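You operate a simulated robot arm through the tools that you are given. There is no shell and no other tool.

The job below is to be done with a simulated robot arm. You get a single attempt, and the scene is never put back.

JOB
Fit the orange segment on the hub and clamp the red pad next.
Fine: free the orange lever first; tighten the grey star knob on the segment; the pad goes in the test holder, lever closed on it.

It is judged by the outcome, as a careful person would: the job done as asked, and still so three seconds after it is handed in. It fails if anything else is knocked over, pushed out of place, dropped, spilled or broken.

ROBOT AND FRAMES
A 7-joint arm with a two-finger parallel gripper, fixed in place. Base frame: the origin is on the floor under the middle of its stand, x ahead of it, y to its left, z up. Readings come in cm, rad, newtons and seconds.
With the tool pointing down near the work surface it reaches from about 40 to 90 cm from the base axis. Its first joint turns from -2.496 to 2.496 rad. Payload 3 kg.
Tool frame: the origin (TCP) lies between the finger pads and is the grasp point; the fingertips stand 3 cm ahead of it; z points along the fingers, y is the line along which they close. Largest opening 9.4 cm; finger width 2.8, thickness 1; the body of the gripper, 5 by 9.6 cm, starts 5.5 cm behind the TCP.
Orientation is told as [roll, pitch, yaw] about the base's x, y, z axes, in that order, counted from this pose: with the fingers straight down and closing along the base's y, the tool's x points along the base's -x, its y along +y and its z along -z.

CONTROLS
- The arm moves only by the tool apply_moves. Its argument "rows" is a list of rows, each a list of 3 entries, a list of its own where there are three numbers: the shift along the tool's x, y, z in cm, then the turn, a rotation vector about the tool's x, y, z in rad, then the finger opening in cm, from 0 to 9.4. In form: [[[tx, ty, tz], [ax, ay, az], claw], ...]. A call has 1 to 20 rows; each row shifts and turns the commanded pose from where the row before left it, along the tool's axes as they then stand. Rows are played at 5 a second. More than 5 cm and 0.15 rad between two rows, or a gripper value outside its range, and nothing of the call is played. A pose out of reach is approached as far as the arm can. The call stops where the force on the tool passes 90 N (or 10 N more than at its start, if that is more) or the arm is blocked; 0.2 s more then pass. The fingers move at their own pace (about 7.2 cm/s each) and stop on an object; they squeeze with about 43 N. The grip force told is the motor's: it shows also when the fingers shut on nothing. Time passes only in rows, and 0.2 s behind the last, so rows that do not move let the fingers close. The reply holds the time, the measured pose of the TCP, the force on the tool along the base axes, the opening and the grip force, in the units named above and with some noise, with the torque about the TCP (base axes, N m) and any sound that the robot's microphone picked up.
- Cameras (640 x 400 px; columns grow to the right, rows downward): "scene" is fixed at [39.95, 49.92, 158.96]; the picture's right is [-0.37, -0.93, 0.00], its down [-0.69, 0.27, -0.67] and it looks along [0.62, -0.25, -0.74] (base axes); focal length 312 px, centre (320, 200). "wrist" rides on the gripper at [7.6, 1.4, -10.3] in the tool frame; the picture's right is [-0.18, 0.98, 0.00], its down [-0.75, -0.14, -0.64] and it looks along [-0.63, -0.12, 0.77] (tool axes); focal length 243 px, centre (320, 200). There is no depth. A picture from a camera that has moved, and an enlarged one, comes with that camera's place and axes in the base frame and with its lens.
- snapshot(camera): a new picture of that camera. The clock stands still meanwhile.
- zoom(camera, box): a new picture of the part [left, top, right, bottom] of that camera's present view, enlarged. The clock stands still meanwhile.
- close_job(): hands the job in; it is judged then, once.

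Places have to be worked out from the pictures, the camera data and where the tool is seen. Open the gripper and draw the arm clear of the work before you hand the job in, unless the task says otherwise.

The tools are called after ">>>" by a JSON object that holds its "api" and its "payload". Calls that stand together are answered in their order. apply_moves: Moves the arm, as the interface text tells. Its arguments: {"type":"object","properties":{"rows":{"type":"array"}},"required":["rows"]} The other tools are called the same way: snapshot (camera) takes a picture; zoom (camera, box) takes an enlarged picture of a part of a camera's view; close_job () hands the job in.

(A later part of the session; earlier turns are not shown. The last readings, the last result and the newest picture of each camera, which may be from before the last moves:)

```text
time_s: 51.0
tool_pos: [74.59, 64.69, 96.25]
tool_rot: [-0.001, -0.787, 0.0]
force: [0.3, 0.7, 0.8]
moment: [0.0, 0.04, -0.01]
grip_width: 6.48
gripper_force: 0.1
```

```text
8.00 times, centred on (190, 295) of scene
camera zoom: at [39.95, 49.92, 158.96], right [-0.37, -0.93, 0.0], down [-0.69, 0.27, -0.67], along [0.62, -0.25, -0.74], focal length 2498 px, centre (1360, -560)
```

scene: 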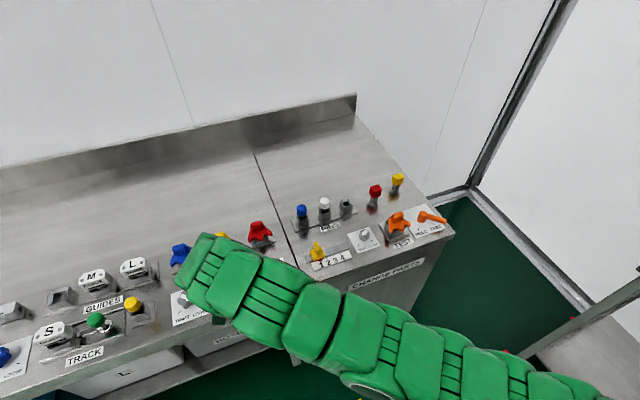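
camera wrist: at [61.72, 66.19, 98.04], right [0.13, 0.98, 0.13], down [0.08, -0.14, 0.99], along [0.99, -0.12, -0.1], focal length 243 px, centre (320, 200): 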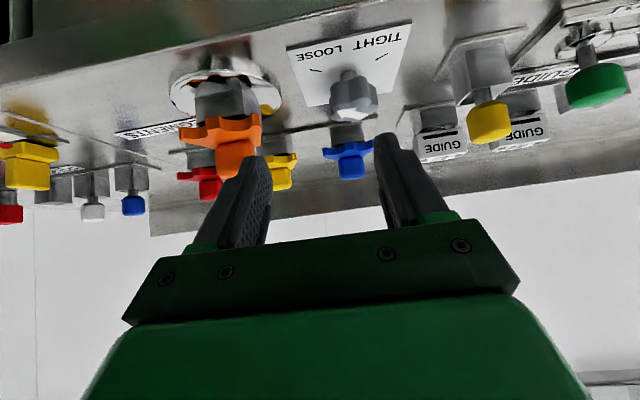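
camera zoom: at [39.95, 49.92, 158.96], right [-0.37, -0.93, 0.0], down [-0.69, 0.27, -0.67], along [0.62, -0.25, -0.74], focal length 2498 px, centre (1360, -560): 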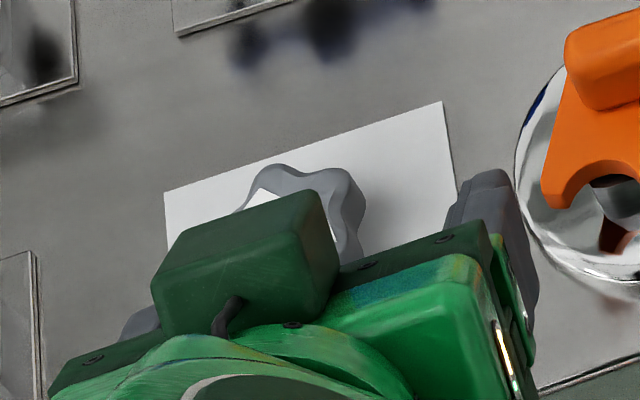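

I'll zoom the wrist view on the knob to see its arrow.

>>> {"api": "zoom", "payload": {"camera": "wrist", "box": [280, 20, 430, 140]}}

```text
3.33 times, centred on (355, 80) of wrist
camera zoom: at [61.72, 66.19, 98.04], right [0.13, 0.98, 0.13], down [0.08, -0.14, 0.99], along [0.99, -0.12, -0.1], focal length 809 px, centre (203, 600)
```

zoom: 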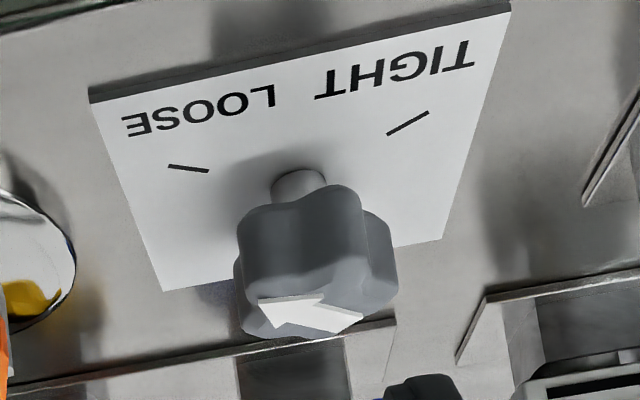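

The slip turned the knob back to about where it began, so I'll use shorter, controlled strokes with a bit more lean (50°). First I'll reorient to azimuth 30°, where the closing axis lines up with a lobe, and hover over the knob again.

>>> {"api": "apply_moves", "payload": {"rows": [[[0, 0, 0], [-0.0926, 0, -0.0926], 6.5], [[0, 0, 0], [-0.0926, 0, -0.0926], 6.5], [[0, 0, 0], [-0.0926, 0, -0.0926], 6.5], [[0, 0, 0], [-0.0926, 0, -0.0926], 6.5], [[0, 0, 0], [0, -0.0873, 0], 6.5], [[-0.86, -0.605, 3.32], [0, 0, 0], 6.5], [[-0.86, -0.605, 3.32], [0, 0, 0], 6.5]]}}

>>> {"api": "snapshot", "payload": {"camera": "wrist"}}

>>> {"api": "zoom", "payload": {"camera": "wrist", "box": [240, 60, 400, 180]}}

```text
time_s: 52.6
tool_pos: [80.68, 66.94, 93.32]
tool_rot: [0.002, -0.873, 0.525]
force: [0.0, -0.1, -0.4]
moment: [-0.02, 0.0, -0.01]
grip_width: 6.52
gripper_force: 0.0
```

```text
taken
camera wrist: at [68.67, 61.91, 93.96], right [-0.39, 0.91, 0.14], down [0.06, -0.13, 0.99], along [0.92, 0.4, -0.01], focal length 243 px, centre (320, 200)
```

wrist: 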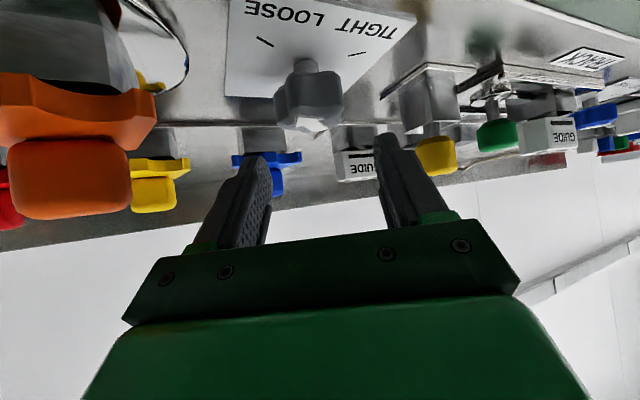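

```text
3.33 times, centred on (320, 120) of wrist
camera zoom: at [68.67, 61.91, 93.96], right [-0.39, 0.91, 0.14], down [0.06, -0.13, 0.99], along [0.92, 0.4, -0.01], focal length 809 px, centre (320, 467)
```

zoom: 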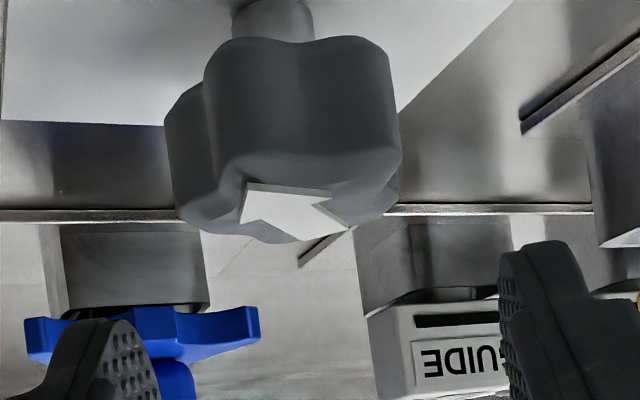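

The alignment matches the prediction within a millimetre. I'll lower around the knob and close.

>>> {"api": "apply_moves", "payload": {"rows": [[[0.883, -0.027, 0.657], [0, 0, 0], 6.5], [[0.883, -0.027, 0.657], [0, 0, 0], 6.5], [[0.883, -0.027, 0.657], [0, 0, 0], 6.5], [[0, 0, 0], [0, 0, 0], 4.5], [[0, 0, 0], [0, 0, 0], 3], [[0, 0, 0], [0, 0, 0], 3], [[0, 0, 0], [0, 0, 0], 3]]}}

>>> {"api": "zoom", "payload": {"camera": "wrist", "box": [220, 80, 420, 220]}}

>>> {"api": "snapshot", "payload": {"camera": "scene"}}

```text
time_s: 54.2
tool_pos: [80.37, 66.81, 89.94]
tool_rot: [0.002, -0.873, 0.525]
force: [-3.2, 4.5, 0.6]
moment: [0.0, -0.19, 0.05]
grip_width: 3.86
gripper_force: 45.3
```

```text
2.86 times, centred on (320, 150) of wrist
camera zoom: at [68.42, 61.83, 90.66], right [-0.39, 0.91, 0.14], down [0.06, -0.13, 0.99], along [0.92, 0.4, -0.01], focal length 693 px, centre (320, 343)
```

zoom: 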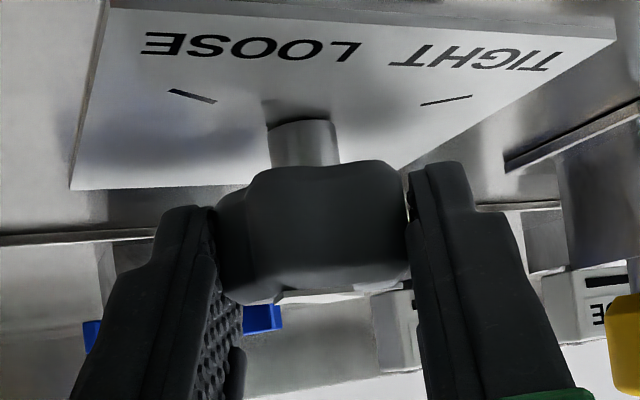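

```text
taken
```

scene: 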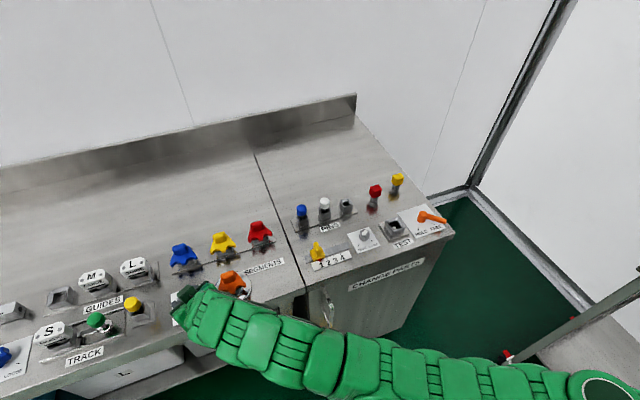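

It's gripped cleanly with low forces. I'll turn clockwise about 11° first.

>>> {"api": "apply_moves", "payload": {"rows": [[[0.0, 0.125, 0.0], [0.0766, 0, 0.0643], 3], [[0.0, 0.125, 0.0], [0.0766, 0, 0.0643], 3]]}}

```text
time_s: 54.8
tool_pos: [80.31, 67.09, 89.9]
tool_rot: [0.0, -0.872, 0.326]
force: [2.6, 17.0, -1.0]
moment: [-0.14, 0.13, 0.21]
grip_width: 3.87
gripper_force: 44.9
```

The knob pulls the tool slightly toward +y, so I'll add a small correction and continue.

>>> {"api": "apply_moves", "payload": {"rows": [[[-0.02, 0.17, 0.02], [0.0766, 0, 0.0643], 3], [[-0.01, 0.15, 0.01], [0.0766, 0, 0.0643], 3]]}}

>>> {"api": "zoom", "payload": {"camera": "wrist", "box": [220, 80, 420, 220]}}

```text
time_s: 55.4
tool_pos: [80.18, 67.27, 89.98]
tool_rot: [0.0, -0.873, 0.126]
force: [-5.1, 14.7, -1.6]
moment: [-0.3, 0.07, 0.18]
grip_width: 3.83
gripper_force: 44.8
```

```text
2.86 times, centred on (320, 150) of wrist
camera zoom: at [67.21, 67.25, 90.67], right [-0.01, 0.99, 0.14], down [0.01, -0.14, 0.99], along [1.0, 0.01, -0.01], focal length 693 px, centre (320, 343)
```

zoom: 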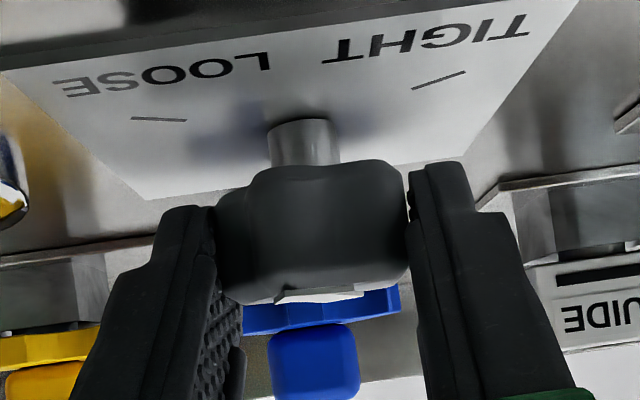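

The stroke to azimuth 7° went well, so the knob has turned about 23°. I'll release, lift straight up above the knob, swing back to azimuth 40°, and check that the knob keeps its position.

>>> {"api": "apply_moves", "payload": {"rows": [[[0, 0.07, 0], [0, 0, 0], 3], [[0, 0, 0], [0, 0, 0], 5], [[0, 0, 0], [0, 0, 0], 6.5], [[-1.3, 0, -1.1], [0, 0, 0], 6.5], [[-1.3, 0, -1.1], [0, 0, 0], 6.5], [[0, 0, 0], [-0.1095, 0, -0.092], 6.5], [[0, 0, 0], [-0.1095, 0, -0.092], 6.5], [[0, 0, 0], [-0.1095, 0, -0.092], 6.5], [[0, 0, 0], [-0.1095, 0, -0.092], 6.5], [[0.04, -0.47, -0.05], [0, 0, 0], 6.5]]}}

>>> {"api": "snapshot", "payload": {"camera": "wrist"}}

>>> {"api": "zoom", "payload": {"camera": "wrist", "box": [240, 60, 400, 180]}}

```text
time_s: 57.6
tool_pos: [80.56, 66.93, 93.28]
tool_rot: [-0.002, -0.874, 0.699]
force: [-0.1, 0.2, -0.4]
moment: [-0.05, 0.01, -0.04]
grip_width: 6.51
gripper_force: 0.1
```

```text
taken
camera wrist: at [69.67, 59.91, 94.12], right [-0.54, 0.83, 0.14], down [0.09, -0.11, 0.99], along [0.84, 0.55, -0.01], focal length 243 px, centre (320, 200)
```

wrist: 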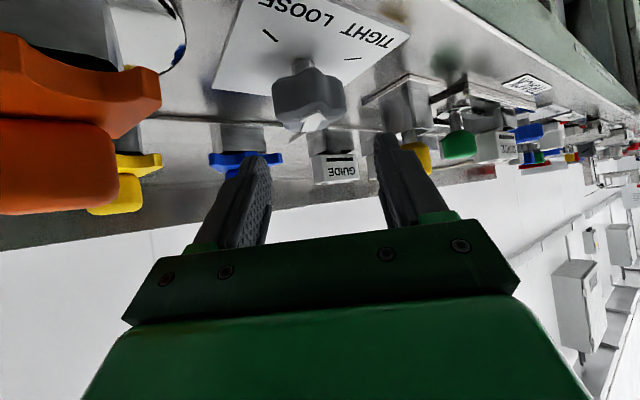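

```text
3.33 times, centred on (320, 120) of wrist
camera zoom: at [69.67, 59.91, 94.12], right [-0.54, 0.83, 0.14], down [0.09, -0.11, 0.99], along [0.84, 0.55, -0.01], focal length 809 px, centre (320, 467)
```

zoom: 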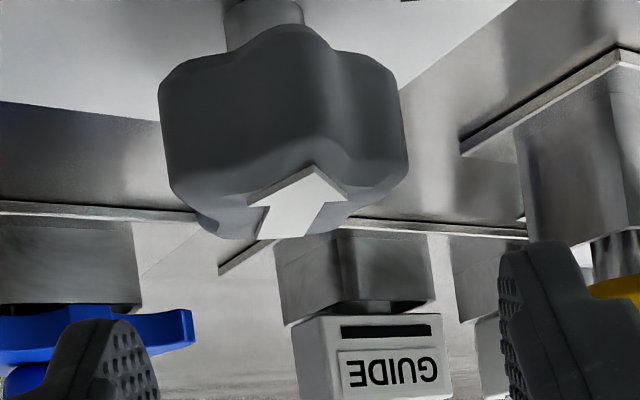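

The arrow now points about 204° and the knob stayed put, so regrasping works. I'll lower and grip again from azimuth 40°.

>>> {"api": "apply_moves", "payload": {"rows": [[[0.838, -0.015, 0.66], [0, 0, 0], 6.5], [[0.838, -0.015, 0.66], [0, 0, 0], 6.5], [[0.838, -0.015, 0.66], [0, 0, 0], 6.5]]}}

>>> {"api": "zoom", "payload": {"camera": "wrist", "box": [220, 80, 420, 220]}}

>>> {"api": "snapshot", "payload": {"camera": "wrist"}}

```text
time_s: 58.4
tool_pos: [80.47, 66.7, 90.26]
tool_rot: [0.0, -0.874, 0.698]
force: [0.2, -0.7, -0.6]
moment: [-0.04, -0.02, 0.03]
grip_width: 6.5
gripper_force: 0.0
```

```text
2.86 times, centred on (320, 150) of wrist
camera zoom: at [69.58, 59.91, 90.88], right [-0.54, 0.83, 0.14], down [0.08, -0.11, 0.99], along [0.84, 0.55, -0.01], focal length 693 px, centre (320, 343)
```

zoom: 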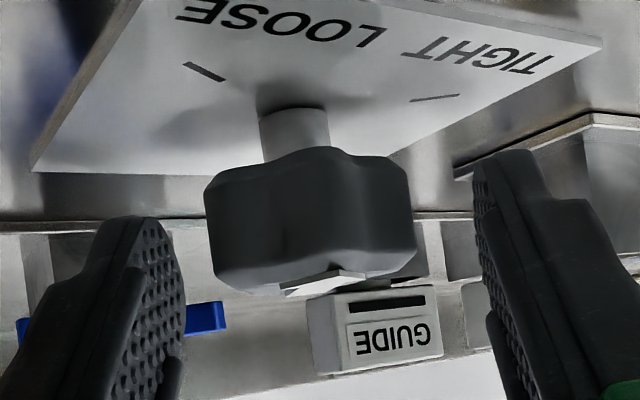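

```text
taken
camera wrist: at [69.58, 59.91, 90.88], right [-0.54, 0.83, 0.14], down [0.08, -0.11, 0.99], along [0.84, 0.55, -0.01], focal length 243 px, centre (320, 200)
```

wrist: 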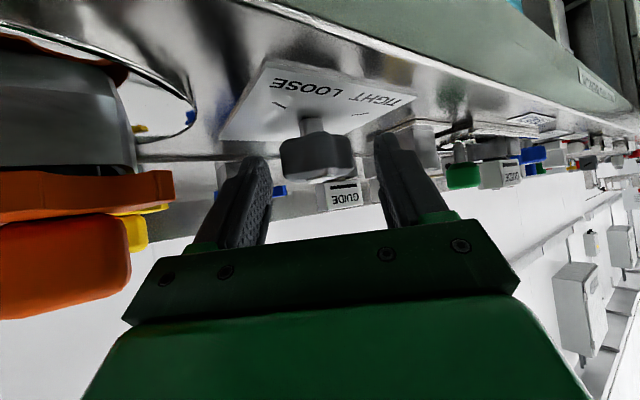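

The knob is centred between the pads. I'll close and begin the next clockwise stroke.

>>> {"api": "apply_moves", "payload": {"rows": [[[0, -0.05, 0], [0, 0, 0], 4.5], [[0, 0, 0], [0, 0, 0], 3], [[0, 0, 0], [0, 0, 0], 3], [[0, 0, 0], [0, 0, 0], 3], [[0, 0.13, 0], [0.0766, 0, 0.0643], 3]]}}

>>> {"api": "zoom", "payload": {"camera": "wrist", "box": [220, 80, 420, 220]}}

```text
time_s: 59.6
tool_pos: [80.46, 66.84, 90.06]
tool_rot: [0.001, -0.873, 0.598]
force: [7.1, 7.2, 8.4]
moment: [-0.23, 0.12, 0.01]
grip_width: 3.85
gripper_force: 44.9
```

```text
2.86 times, centred on (320, 150) of wrist
camera zoom: at [68.95, 61.01, 90.89], right [-0.45, 0.88, 0.14], down [0.07, -0.12, 0.99], along [0.89, 0.46, -0.01], focal length 693 px, centre (320, 343)
```

zoom: 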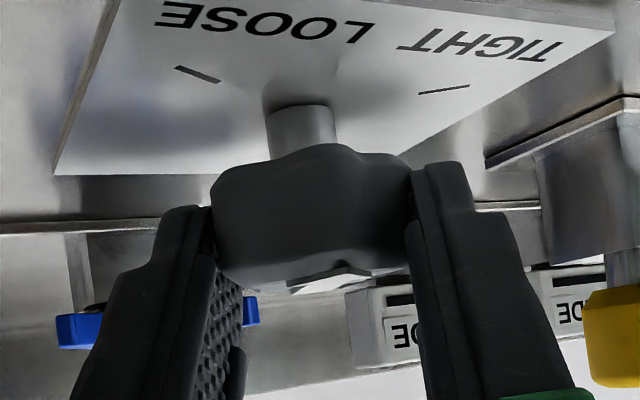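

The grip is good. I'll continue clockwise.

>>> {"api": "apply_moves", "payload": {"rows": [[[-0.03, 0.14, 0.03], [0.0766, 0, 0.0643], 3], [[-0.015, 0.14, 0.015], [0.0766, 0, 0.0643], 3], [[-0.01, 0.14, 0.01], [0.0766, 0, 0.0643], 3]]}}

```text
time_s: 60.4
tool_pos: [80.26, 67.16, 90.18]
tool_rot: [-0.002, -0.872, 0.295]
force: [0.3, -8.4, 6.2]
moment: [0.15, 0.87, -0.07]
grip_width: 3.85
gripper_force: 45.0
```

That's down to azimuth 17° with low forces. I'll finish this stroke to about 7°.

>>> {"api": "apply_moves", "payload": {"rows": [[[0.0, 0.11, 0.0], [0.0766, 0, 0.0643], 3], [[0.0, 0.09, 0.0], [0.0575, 0, 0.0482], 3]]}}

>>> {"api": "zoom", "payload": {"camera": "wrist", "box": [220, 80, 420, 220]}}

```text
time_s: 61.0
tool_pos: [80.27, 67.25, 90.17]
tool_rot: [-0.003, -0.871, 0.122]
force: [-0.6, -19.5, -5.2]
moment: [-0.28, 0.51, -0.18]
grip_width: 3.83
gripper_force: 45.0
```

```text
2.86 times, centred on (320, 150) of wrist
camera zoom: at [67.3, 67.36, 90.91], right [0.0, 0.99, 0.14], down [0.01, -0.14, 0.99], along [1.0, 0.0, -0.01], focal length 693 px, centre (320, 343)
```

zoom: 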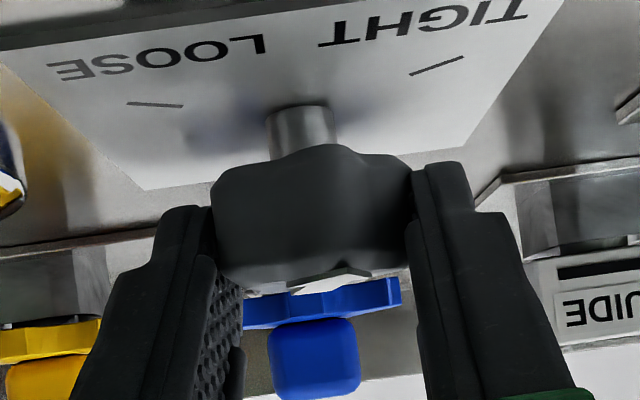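

The stroke is complete, with the arrow now expected near 172°. I'll relieve the side load, release, lift, and swing back for the next grip.

>>> {"api": "apply_moves", "payload": {"rows": [[[0, -0.1, 0], [0, 0, 0], 3], [[0, 0, 0], [0, 0, 0], 5], [[0, 0, 0], [0, 0, 0], 6.5], [[-1.25, 0, -1.05], [0, 0, 0], 6.5], [[-1.25, 0, -1.05], [0, 0, 0], 6.5], [[0, 0, 0], [-0.1095, 0, -0.092], 6.5], [[0, 0, 0], [-0.1095, 0, -0.092], 6.5], [[0, 0, 0], [-0.1095, 0, -0.092], 6.5], [[0, 0, 0], [-0.1095, 0, -0.092], 6.5], [[0.02, -0.67, -0.02], [0, 0, 0], 6.5]]}}

>>> {"api": "zoom", "payload": {"camera": "wrist", "box": [240, 60, 400, 180]}}

```text
time_s: 63.2
tool_pos: [80.66, 66.79, 93.59]
tool_rot: [-0.001, -0.875, 0.697]
force: [-0.4, 0.4, 0.1]
moment: [0.01, 0.01, 0.01]
grip_width: 6.49
gripper_force: 0.0
```

```text
3.33 times, centred on (320, 120) of wrist
camera zoom: at [69.78, 59.87, 94.3], right [-0.54, 0.83, 0.14], down [0.08, -0.11, 0.99], along [0.84, 0.55, -0.01], focal length 809 px, centre (320, 467)
```

zoom: 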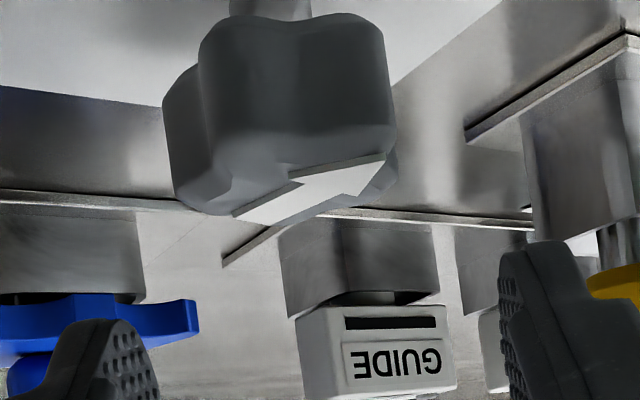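

The arrow has swung further and now points at roughly 165°. I'll lower and grip for the third stroke.

>>> {"api": "apply_moves", "payload": {"rows": [[[0.88, -0.035, 0.7], [0, 0, 0], 6.5], [[0.88, -0.035, 0.7], [0, 0, 0], 6.5], [[0.88, -0.035, 0.7], [0, 0, 0], 6.5], [[0, 0, 0], [0, 0, 0], 4.5], [[0, 0, 0], [0, 0, 0], 3], [[0, 0, 0], [0, 0, 0], 3], [[0, 0, 0], [0, 0, 0], 3]]}}

>>> {"api": "zoom", "payload": {"camera": "wrist", "box": [220, 80, 420, 220]}}

```text
time_s: 64.8
tool_pos: [80.62, 66.83, 90.24]
tool_rot: [0.0, -0.872, 0.695]
force: [-8.9, 13.1, -4.1]
moment: [0.85, 0.36, 0.15]
grip_width: 3.84
gripper_force: 45.5
```

```text
2.86 times, centred on (320, 150) of wrist
camera zoom: at [69.72, 59.87, 90.84], right [-0.54, 0.83, 0.14], down [0.09, -0.11, 0.99], along [0.84, 0.55, -0.01], focal length 693 px, centre (320, 343)
```

zoom: 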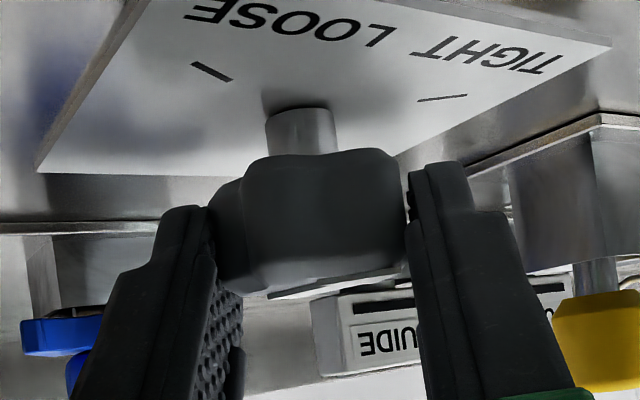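

It's gripped, with a slight sideways load that I'll correct during the stroke. I'll turn clockwise again.

>>> {"api": "apply_moves", "payload": {"rows": [[[0.0, 0.19, 0.0], [0.0766, 0, 0.0643], 3], [[0.0, 0.13, 0.0], [0.0766, 0, 0.0643], 3], [[-0.01, 0.13, 0.01], [0.0766, 0, 0.0643], 3]]}}

```text
time_s: 65.6
tool_pos: [80.44, 67.11, 90.24]
tool_rot: [-0.002, -0.873, 0.394]
force: [-6.8, 12.3, -1.5]
moment: [0.58, -0.3, 0.11]
grip_width: 3.85
gripper_force: 45.0
```

The loads stay modest. I'll continue with the same small sideways correction.

>>> {"api": "apply_moves", "payload": {"rows": [[[0.0, 0.18, 0.0], [0.0766, 0, 0.0643], 3], [[0.0, 0.14, 0.0], [0.0766, 0, 0.0643], 3], [[0.0, 0.1, 0.0], [0.0575, 0, 0.0482], 3]]}}

>>> {"api": "zoom", "payload": {"camera": "wrist", "box": [220, 80, 420, 220]}}

```text
time_s: 66.4
tool_pos: [80.42, 67.35, 90.09]
tool_rot: [-0.003, -0.875, 0.119]
force: [-4.1, -2.5, -3.5]
moment: [0.42, -0.36, 0.0]
grip_width: 3.83
gripper_force: 44.9
```

```text
2.86 times, centred on (320, 150) of wrist
camera zoom: at [67.44, 67.4, 90.8], right [0.0, 0.99, 0.14], down [0.01, -0.14, 0.99], along [1.0, 0.0, -0.01], focal length 693 px, centre (320, 343)
```

zoom: 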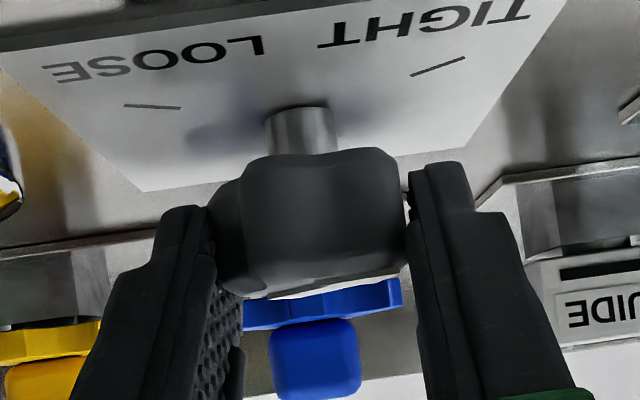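

The third stroke is complete with almost no load. I'll release, lift, swing back and look at the arrow.

>>> {"api": "apply_moves", "payload": {"rows": [[[0, 0, 0], [0, 0, 0], 5], [[0, 0, 0], [0, 0, 0], 6.5], [[-1.3, 0, -1.09], [0, 0, 0], 6.5], [[-1.3, 0, -1.09], [0, 0, 0], 6.5], [[0, 0, 0], [-0.1095, 0, -0.092], 6.5], [[0, 0, 0], [-0.1095, 0, -0.092], 6.5], [[0, 0, 0], [-0.1095, 0, -0.092], 6.5], [[0, 0, 0], [-0.1095, 0, -0.092], 6.5], [[0.18, -0.34, -0.22], [0, 0, 0], 6.5]]}}

>>> {"api": "zoom", "payload": {"camera": "wrist", "box": [240, 60, 400, 180]}}

>>> {"api": "zoom", "payload": {"camera": "scene", "box": [150, 260, 250, 330]}}

```text
time_s: 68.4
tool_pos: [80.22, 67.08, 93.53]
tool_rot: [0.0, -0.87, 0.695]
force: [0.5, 0.0, 0.7]
moment: [-0.03, 0.02, -0.04]
grip_width: 6.5
gripper_force: 0.1
```

```text
3.33 times, centred on (320, 120) of wrist
camera zoom: at [69.36, 60.13, 94.22], right [-0.54, 0.83, 0.14], down [0.08, -0.11, 0.99], along [0.84, 0.54, -0.01], focal length 809 px, centre (320, 467)
```

zoom: 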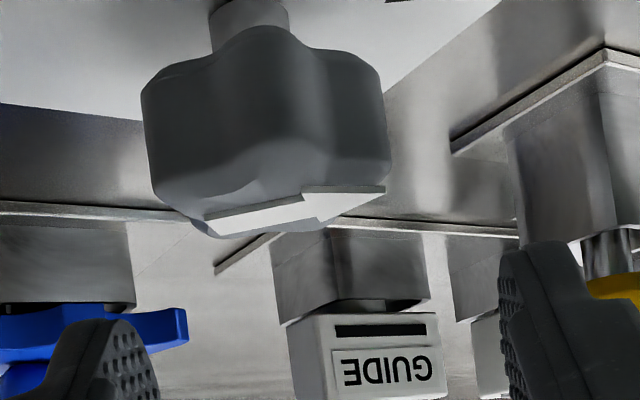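

```text
5.71 times, centred on (200, 295) of scene
camera zoom: at [39.95, 49.92, 158.96], right [-0.37, -0.93, 0.0], down [-0.69, 0.27, -0.67], along [0.62, -0.25, -0.74], focal length 1784 px, centre (1006, -343)
```

zoom: 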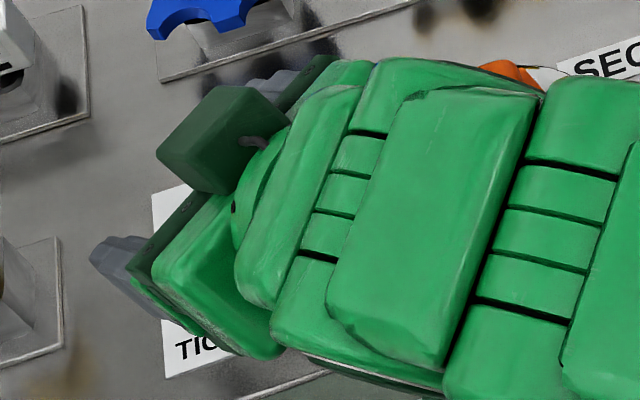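

The arrow now reads about 132°, and the TIGHT mark is at about 119°, so one short stroke remains. I'll re-centre 3 mm, lower and grip again.

>>> {"api": "apply_moves", "payload": {"rows": [[[0.86, -0.1, 0.72], [0, 0, 0], 6.5], [[0.86, -0.1, 0.72], [0, 0, 0], 6.5], [[0.86, -0.1, 0.72], [0, 0, 0], 6.5], [[0, 0, 0], [0, 0, 0], 4.5], [[0, 0, 0], [0, 0, 0], 3], [[0, 0, 0], [0, 0, 0], 3], [[0, 0, 0], [0, 0, 0], 3]]}}

>>> {"api": "zoom", "payload": {"camera": "wrist", "box": [220, 80, 420, 220]}}

```text
time_s: 70.0
tool_pos: [80.63, 66.66, 90.08]
tool_rot: [-0.001, -0.872, 0.692]
force: [5.1, 4.0, 3.2]
moment: [0.62, 0.06, 0.01]
grip_width: 3.85
gripper_force: 45.3
```

```text
2.86 times, centred on (320, 150) of wrist
camera zoom: at [69.57, 59.84, 90.84], right [-0.54, 0.83, 0.14], down [0.08, -0.11, 0.99], along [0.84, 0.54, -0.01], focal length 693 px, centre (320, 343)
```

zoom: 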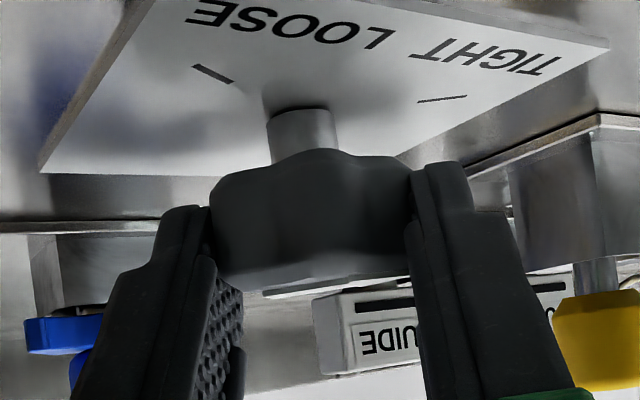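

The grip is good. I'll turn in small increments and watch for the tight stop.

>>> {"api": "apply_moves", "payload": {"rows": [[[-0.01, 0.13, 0.01], [0.0766, 0, 0.0643], 3], [[-0.01, 0.13, 0.01], [0.0766, 0, 0.0643], 3]]}}

```text
time_s: 70.6
tool_pos: [80.37, 66.89, 90.09]
tool_rot: [-0.005, -0.871, 0.494]
force: [-4.6, -11.7, 10.7]
moment: [-0.12, 0.61, -0.06]
grip_width: 3.82
gripper_force: 45.3
```

There's no stop yet, and the arrow should be near 120°. One more small increment.

>>> {"api": "apply_moves", "payload": {"rows": [[[0.0, 0.06, 0.0], [0.0383, 0, 0.0322], 3], [[0.0, 0.06, 0.0], [0.0383, 0, 0.0322], 3]]}}

>>> {"api": "zoom", "payload": {"camera": "wrist", "box": [220, 80, 420, 220]}}

```text
time_s: 71.2
tool_pos: [80.24, 67.07, 90.17]
tool_rot: [0.0, -0.872, 0.391]
force: [11.8, -3.3, 5.1]
moment: [0.62, -0.45, 0.23]
grip_width: 3.79
gripper_force: 45.4
```

```text
2.86 times, centred on (320, 150) of wrist
camera zoom: at [67.83, 63.64, 90.83], right [-0.26, 0.95, 0.14], down [0.05, -0.13, 0.99], along [0.96, 0.27, -0.01], focal length 693 px, centre (320, 343)
```

zoom: 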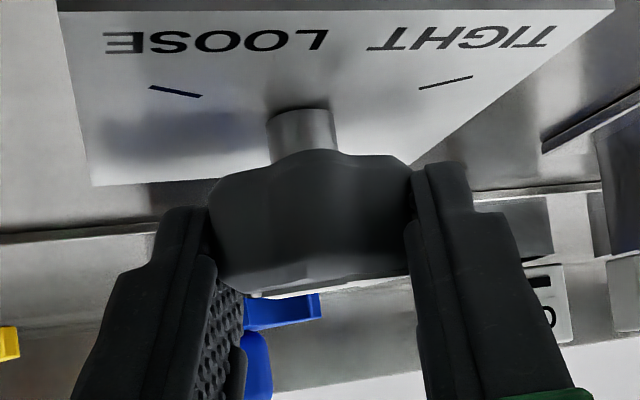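

A resisting torque is starting to show. I'll go one more small increment to confirm the stop.

>>> {"api": "apply_moves", "payload": {"rows": [[[0.0, 0.065, 0.0], [0.0383, 0, 0.0322], 3], [[0.0, 0.065, 0.0], [0.0383, 0, 0.0322], 3]]}}

>>> {"api": "zoom", "payload": {"camera": "wrist", "box": [220, 80, 420, 220]}}

```text
time_s: 71.8
tool_pos: [80.25, 67.13, 90.07]
tool_rot: [-0.004, -0.871, 0.294]
force: [8.6, -11.0, 5.5]
moment: [-0.1, -0.4, -0.14]
grip_width: 3.71
gripper_force: 45.0
```

```text
2.86 times, centred on (320, 150) of wrist
camera zoom: at [67.49, 65.01, 90.82], right [-0.17, 0.98, 0.14], down [0.03, -0.14, 0.99], along [0.99, 0.17, -0.01], focal length 693 px, centre (320, 343)
```

zoom: 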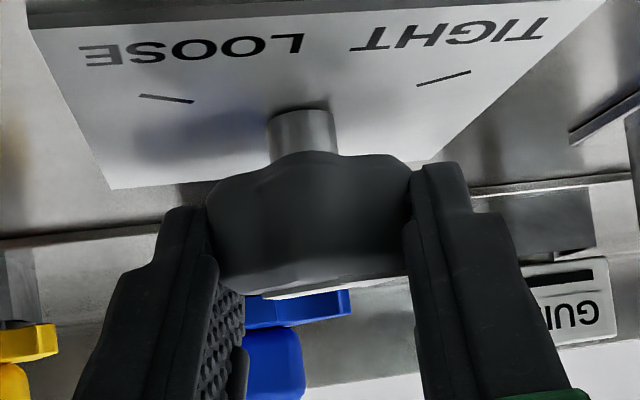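

The knob has stopped turning and the fingers now slip around it, so it's at its tight stop. I'll release, lift clear, back away, and verify.

>>> {"api": "apply_moves", "payload": {"rows": [[[0, 0, 0], [0, 0, 0], 5], [[0, 0, 0], [0, 0, 0], 6.5], [[-1.3, 0, -1.09], [0, 0, 0], 6.5], [[-1.3, 0, -1.09], [0, 0, 0], 6.5], [[-1.5, 0, -4.0], [0, 0, 0], 6.5], [[-1.5, 0, -4.0], [0, 0, 0], 6.5], [[0, -4, -2], [0, 0.1, 0], 6.5], [[0, -4.5, 0], [0, 0.1, 0], 6.5], [[0, -4.5, 0], [0, 0.1, 0], 6.5], [[0, -4.5, 0], [0, 0, 0], 6.5], [[0, -4.5, 0], [0, 0, 0], 6.5]]}}

>>> {"api": "zoom", "payload": {"camera": "scene", "box": [160, 270, 260, 330]}}

>>> {"api": "zoom", "payload": {"camera": "scene", "box": [176, 284, 206, 314]}}

>>> {"api": "snapshot", "payload": {"camera": "scene"}}

```text
time_s: 74.2
tool_pos: [81.1, 44.71, 102.33]
tool_rot: [-0.002, -0.571, 0.294]
force: [-0.4, -0.2, 0.1]
moment: [0.03, 0.01, -0.02]
grip_width: 6.49
gripper_force: 0.0
```

```text
6.40 times, centred on (210, 300) of scene
camera zoom: at [39.95, 49.92, 158.96], right [-0.37, -0.93, 0.0], down [-0.69, 0.27, -0.67], along [0.62, -0.25, -0.74], focal length 1999 px, centre (1024, -440)
```

zoom: 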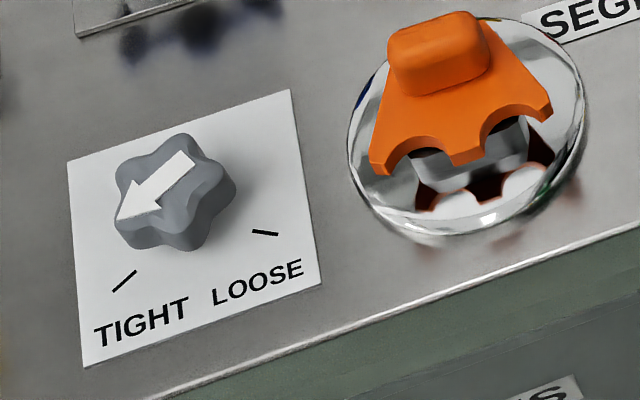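

```text
13.33 times, centred on (191, 299) of scene
camera zoom: at [39.95, 49.92, 158.96], right [-0.37, -0.93, 0.0], down [-0.69, 0.27, -0.67], along [0.62, -0.25, -0.74], focal length 4164 px, centre (2040, -1120)
```

zoom: 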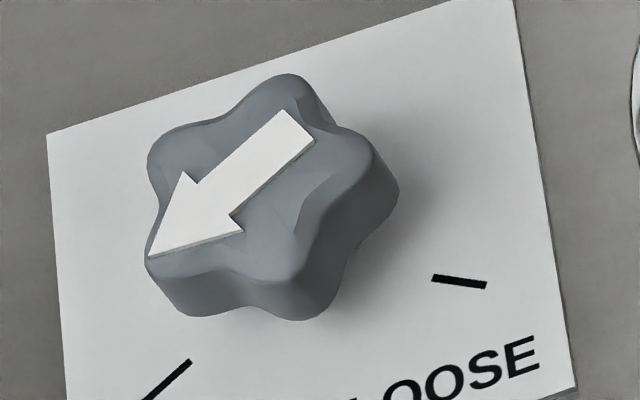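

```text
taken
```

scene: 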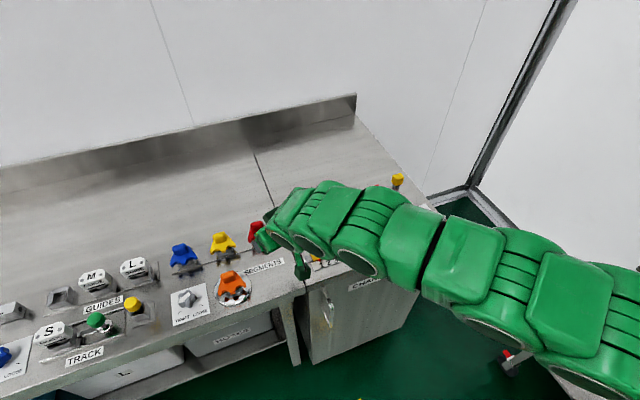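

The arrow now points at TIGHT (about 120°), and the segment is unmoved on the hub. On to the red pad near (95, 10): I'll straighten the yaw, reduce the lean to 25°, and sweep back to the right.

>>> {"api": "apply_moves", "payload": {"rows": [[[0, 0, -0.5], [0.0794, 0, 0.1236], 6.5], [[0, 0, -0.5], [0.0794, 0, 0.1236], 6.5], [[0, 0, 0], [0, 0.135, 0], 6.5], [[0, -4.25, 0], [0, 0, 0], 6.5], [[0, -4.25, 0], [0, 0, 0], 6.5], [[0, -4.25, 0], [0, 0, 0], 6.5], [[0, -4.25, 0], [0, 0, 0], 6.5], [[0, -4.25, 0], [0, 0, 0], 6.5], [[0, -4.25, 0], [0, 0, 0], 6.5], [[0, -4.25, 0], [0, 0, 0], 6.5], [[0, -4.25, 0], [0, 0, 0], 6.5]]}}

>>> {"api": "snapshot", "payload": {"camera": "wrist"}}

>>> {"api": "zoom", "payload": {"camera": "wrist", "box": [240, 60, 420, 200]}}

```text
time_s: 76.6
tool_pos: [80.21, 10.58, 103.05]
tool_rot: [-0.001, -0.439, -0.002]
force: [-0.6, 0.7, -0.2]
moment: [0.0, -0.01, 0.02]
grip_width: 6.49
gripper_force: 0.1
```

```text
taken
camera wrist: at [68.75, 12.07, 109.14], right [0.17, 0.98, 0.08], down [0.41, -0.14, 0.9], along [0.9, -0.12, -0.43], focal length 243 px, centre (320, 200)
```

wrist: 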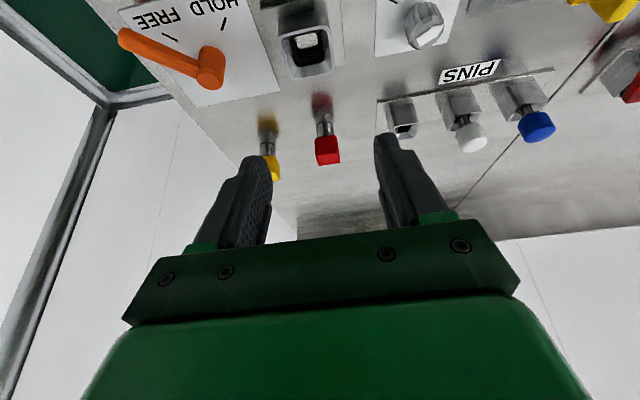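

```text
2.86 times, centred on (330, 130) of wrist
camera zoom: at [68.75, 12.07, 109.14], right [0.17, 0.98, 0.08], down [0.41, -0.14, 0.9], along [0.9, -0.12, -0.43], focal length 693 px, centre (291, 400)
```

zoom: 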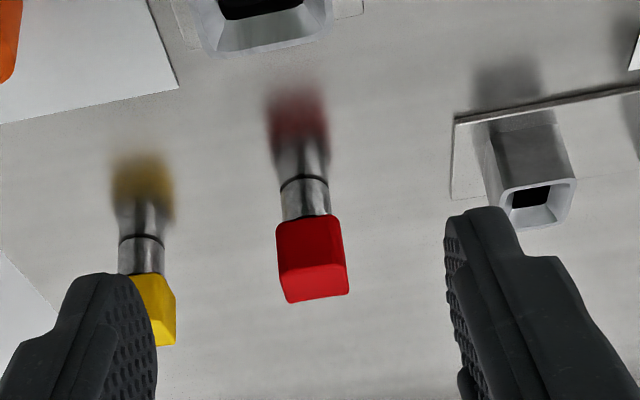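

The red pad's cap is aligned with the bench axes. Its centre is about (94.7, 10.2), with the top near z = 91 and a cap width of about 2.7 cm. I'll move to a pre-grasp just above it.

>>> {"api": "apply_moves", "payload": {"rows": [[[-2.4, -0.095, 2.8], [0, 0, 0], 5.5], [[-2.4, -0.095, 2.8], [0, 0, 0], 5.5], [[-2.4, -0.095, 2.8], [0, 0, 0], 5.5], [[-2.4, -0.095, 2.8], [0, 0, 0], 5.5]]}}

>>> {"api": "snapshot", "payload": {"camera": "wrist"}}

>>> {"api": "zoom", "payload": {"camera": "wrist", "box": [220, 60, 420, 200]}}

>>> {"api": "zoom", "payload": {"camera": "scene", "box": [330, 150, 450, 250]}}

```text
time_s: 77.6
tool_pos: [93.85, 10.17, 97.3]
tool_rot: [0.0, -0.44, -0.001]
force: [-0.2, -0.6, -0.1]
moment: [-0.02, -0.01, -0.02]
grip_width: 5.47
gripper_force: 0.0
```

```text
taken
camera wrist: at [82.4, 11.69, 103.25], right [0.17, 0.98, 0.08], down [0.41, -0.14, 0.9], along [0.9, -0.12, -0.43], focal length 243 px, centre (320, 200)
```

wrist: 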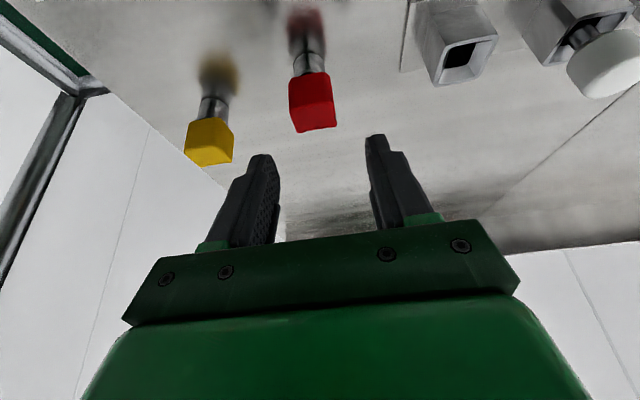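

```text
2.86 times, centred on (320, 130) of wrist
camera zoom: at [82.4, 11.69, 103.25], right [0.17, 0.98, 0.08], down [0.41, -0.14, 0.9], along [0.9, -0.12, -0.43], focal length 693 px, centre (320, 400)
```

zoom: 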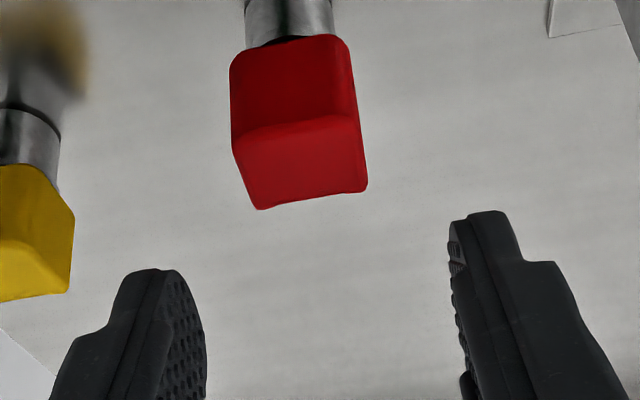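

```text
4.00 times, centred on (390, 200) of scene
camera zoom: at [39.95, 49.92, 158.96], right [-0.37, -0.93, 0.0], down [-0.69, 0.27, -0.67], along [0.62, -0.25, -0.74], focal length 1249 px, centre (40, 200)
```

zoom: 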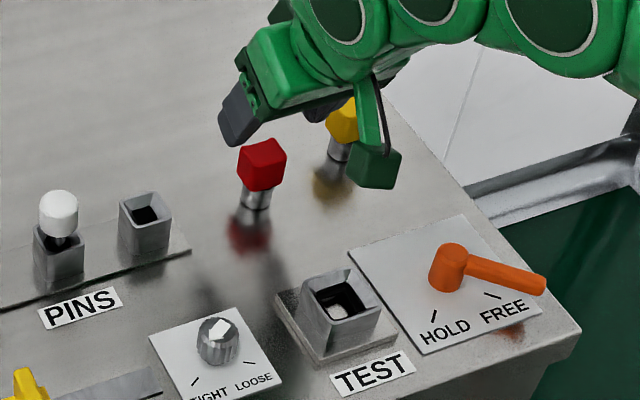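

The cap centre is at about (95.1, 10.15), aligned with the axes. I'll descend beside it, keeping the fingertips a little above the cap's lower edge so they will clear the socket rim later.

>>> {"api": "apply_moves", "payload": {"rows": [[[0.69, 0, 1.63], [0, 0, 0], 5.5], [[0.69, 0, 1.63], [0, 0, 0], 5.5], [[0.69, 0, 1.63], [0, 0, 0], 5.5]]}}

>>> {"api": "zoom", "payload": {"camera": "wrist", "box": [220, 80, 420, 220]}}

>>> {"api": "zoom", "payload": {"camera": "scene", "box": [340, 160, 420, 230]}}

```text
time_s: 78.4
tool_pos: [93.94, 10.14, 91.69]
tool_rot: [-0.001, -0.438, -0.004]
force: [0.6, -0.2, 0.2]
moment: [0.0, 0.01, -0.06]
grip_width: 5.49
gripper_force: 0.0
```

```text
2.86 times, centred on (320, 150) of wrist
camera zoom: at [82.6, 11.71, 97.8], right [0.17, 0.98, 0.08], down [0.41, -0.14, 0.9], along [0.9, -0.12, -0.43], focal length 693 px, centre (320, 343)
```

zoom: 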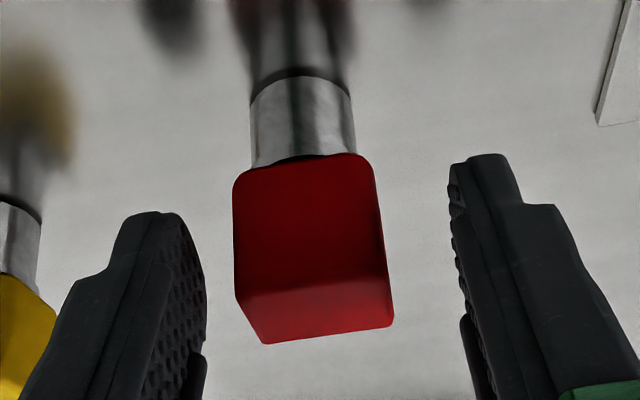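

```text
5.71 times, centred on (380, 195) of scene
camera zoom: at [39.95, 49.92, 158.96], right [-0.37, -0.93, 0.0], down [-0.69, 0.27, -0.67], along [0.62, -0.25, -0.74], focal length 1784 px, centre (-23, 229)
```

zoom: 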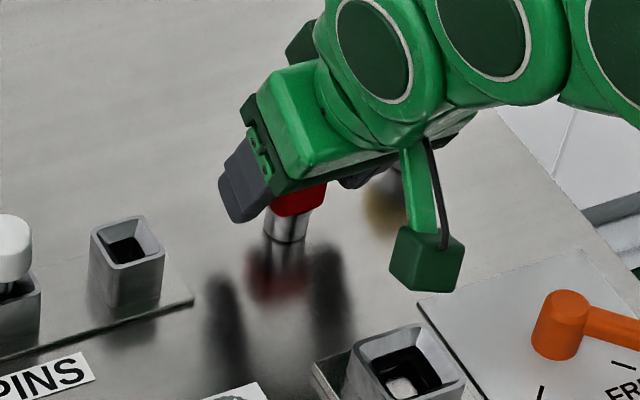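

The cap sits between the fingers, spanning z = 88.3–91.2. I'll raise 4 mm so the fingertips stay above the cap's bottom edge, then close.

>>> {"api": "apply_moves", "payload": {"rows": [[[-0.26, 0.03, -0.32], [0, 0, 0], 5.5], [[0, 0, 0], [0, 0, 0], 3.5], [[0, 0, 0], [0, 0, 0], 2], [[0, 0, 0], [0, 0, 0], 2], [[0, 0, 0], [0, 0, 0], 2]]}}

>>> {"api": "zoom", "payload": {"camera": "wrist", "box": [220, 80, 420, 220]}}

```text
time_s: 79.6
tool_pos: [94.19, 10.12, 92.21]
tool_rot: [-0.003, -0.439, -0.002]
force: [0.2, 0.4, 1.1]
moment: [0.03, -0.07, 0.0]
grip_width: 2.89
gripper_force: 43.4
```

```text
2.86 times, centred on (320, 150) of wrist
camera zoom: at [82.72, 11.72, 98.22], right [0.17, 0.98, 0.08], down [0.41, -0.14, 0.9], along [0.9, -0.12, -0.43], focal length 693 px, centre (320, 343)
```

zoom: 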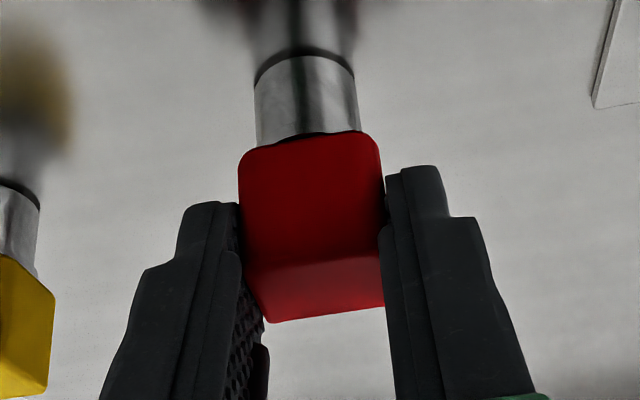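

The pad is gripped at 2.89 cm with no side load. I'll lift it straight up about 7 cm and check.

>>> {"api": "apply_moves", "payload": {"rows": [[[-0.425, 0, -0.905], [0, 0, 0], 2], [[-0.85, 0, -1.81], [0, 0, 0], 2], [[-0.85, 0, -1.81], [0, 0, 0], 2], [[-1.06, 0, -2.26], [0, 0, 0], 2]]}}

>>> {"api": "snapshot", "payload": {"camera": "wrist"}}

>>> {"api": "zoom", "payload": {"camera": "scene", "box": [330, 140, 450, 240]}}

```text
time_s: 80.6
tool_pos: [94.13, 10.13, 99.7]
tool_rot: [-0.002, -0.434, 0.0]
force: [-0.3, -0.7, -1.6]
moment: [-0.03, 0.01, 0.02]
grip_width: 2.89
gripper_force: 43.5
```

```text
taken
camera wrist: at [82.82, 11.71, 105.62], right [0.17, 0.98, 0.08], down [0.41, -0.14, 0.9], along [0.9, -0.12, -0.43], focal length 243 px, centre (320, 200)
```

wrist: 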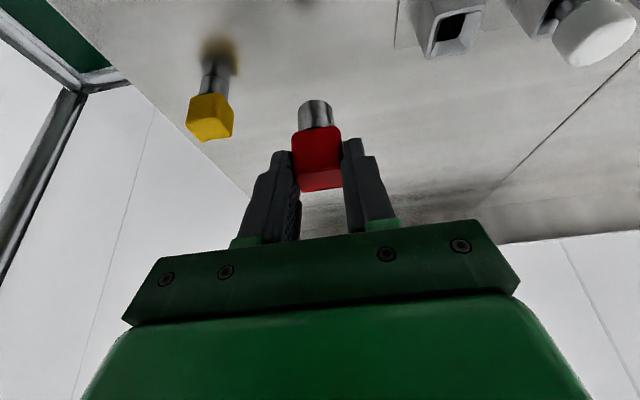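

```text
4.00 times, centred on (390, 190) of scene
camera zoom: at [39.95, 49.92, 158.96], right [-0.37, -0.93, 0.0], down [-0.69, 0.27, -0.67], along [0.62, -0.25, -0.74], focal length 1249 px, centre (40, 240)
```

zoom: 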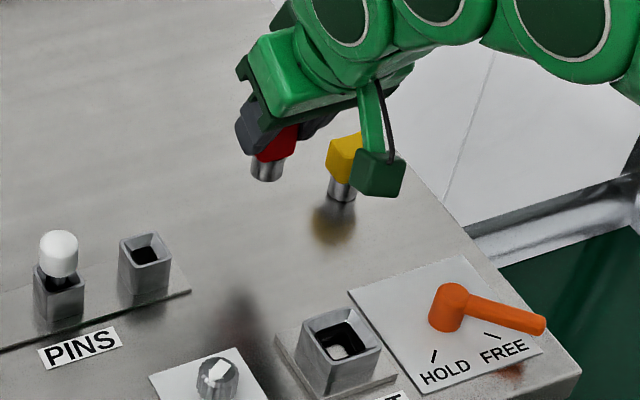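

The pad is held upright and clear. I'll carry it back above the test holder socket at about (82.2, 10.3).

>>> {"api": "apply_moves", "payload": {"rows": [[[2.9, 0.035, -1.36], [0, 0, 0], 2], [[2.9, 0.035, -1.36], [0, 0, 0], 2], [[2.9, 0.035, -1.36], [0, 0, 0], 2], [[2.9, 0.035, -1.36], [0, 0, 0], 2]]}}

>>> {"api": "snapshot", "payload": {"camera": "wrist"}}

>>> {"api": "zoom", "payload": {"camera": "wrist", "box": [220, 30, 420, 170]}}

>>> {"api": "zoom", "payload": {"camera": "scene", "box": [350, 160, 450, 240]}}

```text
time_s: 81.6
tool_pos: [81.13, 10.21, 99.89]
tool_rot: [-0.001, -0.437, -0.002]
force: [-0.3, 0.8, -0.3]
moment: [-0.01, 0.01, -0.05]
grip_width: 2.91
gripper_force: 43.3
```

```text
taken
camera wrist: at [69.73, 11.82, 105.78], right [0.17, 0.98, 0.08], down [0.41, -0.14, 0.9], along [0.9, -0.12, -0.43], focal length 243 px, centre (320, 200)
```

wrist: 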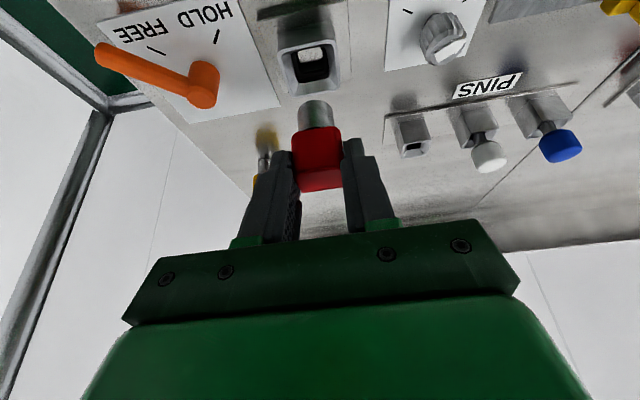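

```text
2.86 times, centred on (320, 100) of wrist
camera zoom: at [69.73, 11.82, 105.78], right [0.17, 0.98, 0.08], down [0.41, -0.14, 0.9], along [0.9, -0.12, -0.43], focal length 693 px, centre (320, 486)
```

zoom: 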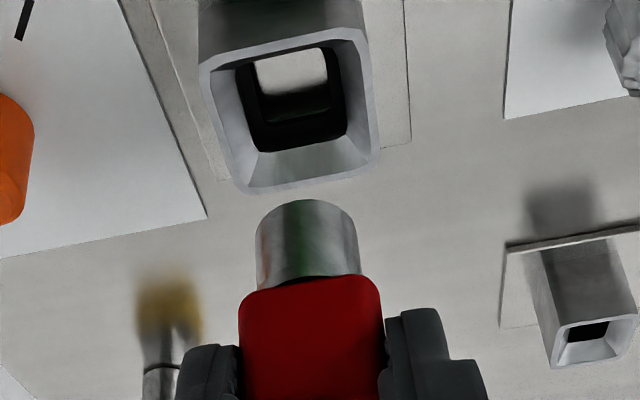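

```text
5.00 times, centred on (400, 200) of scene
camera zoom: at [39.95, 49.92, 158.96], right [-0.37, -0.93, 0.0], down [-0.69, 0.27, -0.67], along [0.62, -0.25, -0.74], focal length 1561 px, centre (-80, 200)
```

zoom: 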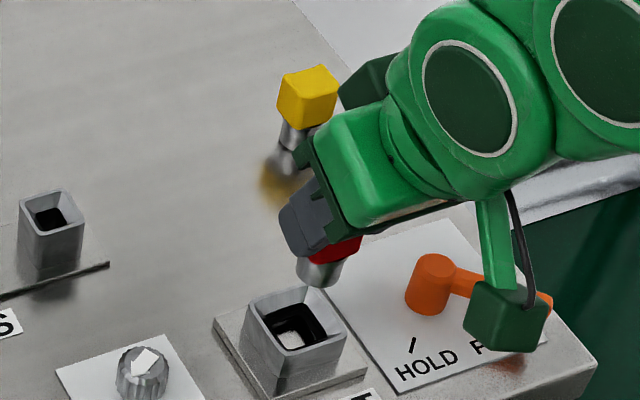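

Socket centre reads (82.3, 10.33) and the pad stem is at about (82.0, 10.27). I'll shift 2–3 mm and descend to just above the rim.

>>> {"api": "apply_moves", "payload": {"rows": [[[-0.226, 0.07, 0.106], [0, 0, 0], 2], [[0.635, 0, 1.36], [0, 0, 0], 2], [[0.635, 0, 1.36], [0, 0, 0], 2], [[0.54, 0, 1.15], [0, 0, 0], 2]]}}

>>> {"api": "zoom", "payload": {"camera": "wrist", "box": [220, 50, 420, 190]}}

>>> {"api": "zoom", "payload": {"camera": "scene", "box": [360, 170, 440, 240]}}

```text
time_s: 82.6
tool_pos: [81.77, 10.21, 95.35]
tool_rot: [-0.003, -0.437, -0.001]
force: [0.1, -0.1, -1.5]
moment: [-0.02, 0.01, -0.02]
grip_width: 2.9
gripper_force: 43.2
```

```text
2.86 times, centred on (320, 120) of wrist
camera zoom: at [70.23, 11.89, 101.37], right [0.17, 0.98, 0.08], down [0.41, -0.14, 0.9], along [0.9, -0.12, -0.43], focal length 693 px, centre (320, 429)
```

zoom: 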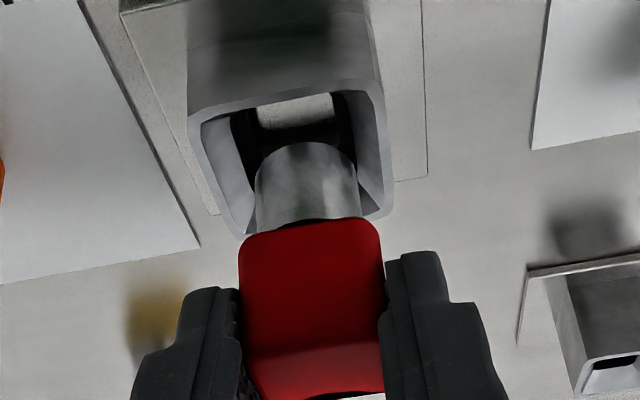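

```text
5.71 times, centred on (400, 205) of scene
camera zoom: at [39.95, 49.92, 158.96], right [-0.37, -0.93, 0.0], down [-0.69, 0.27, -0.67], along [0.62, -0.25, -0.74], focal length 1784 px, centre (-137, 171)
```

zoom: 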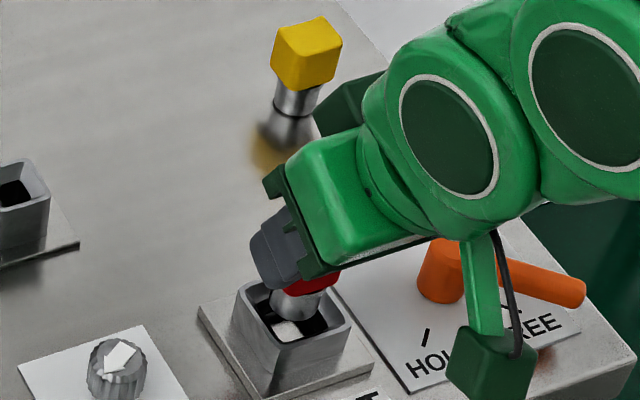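

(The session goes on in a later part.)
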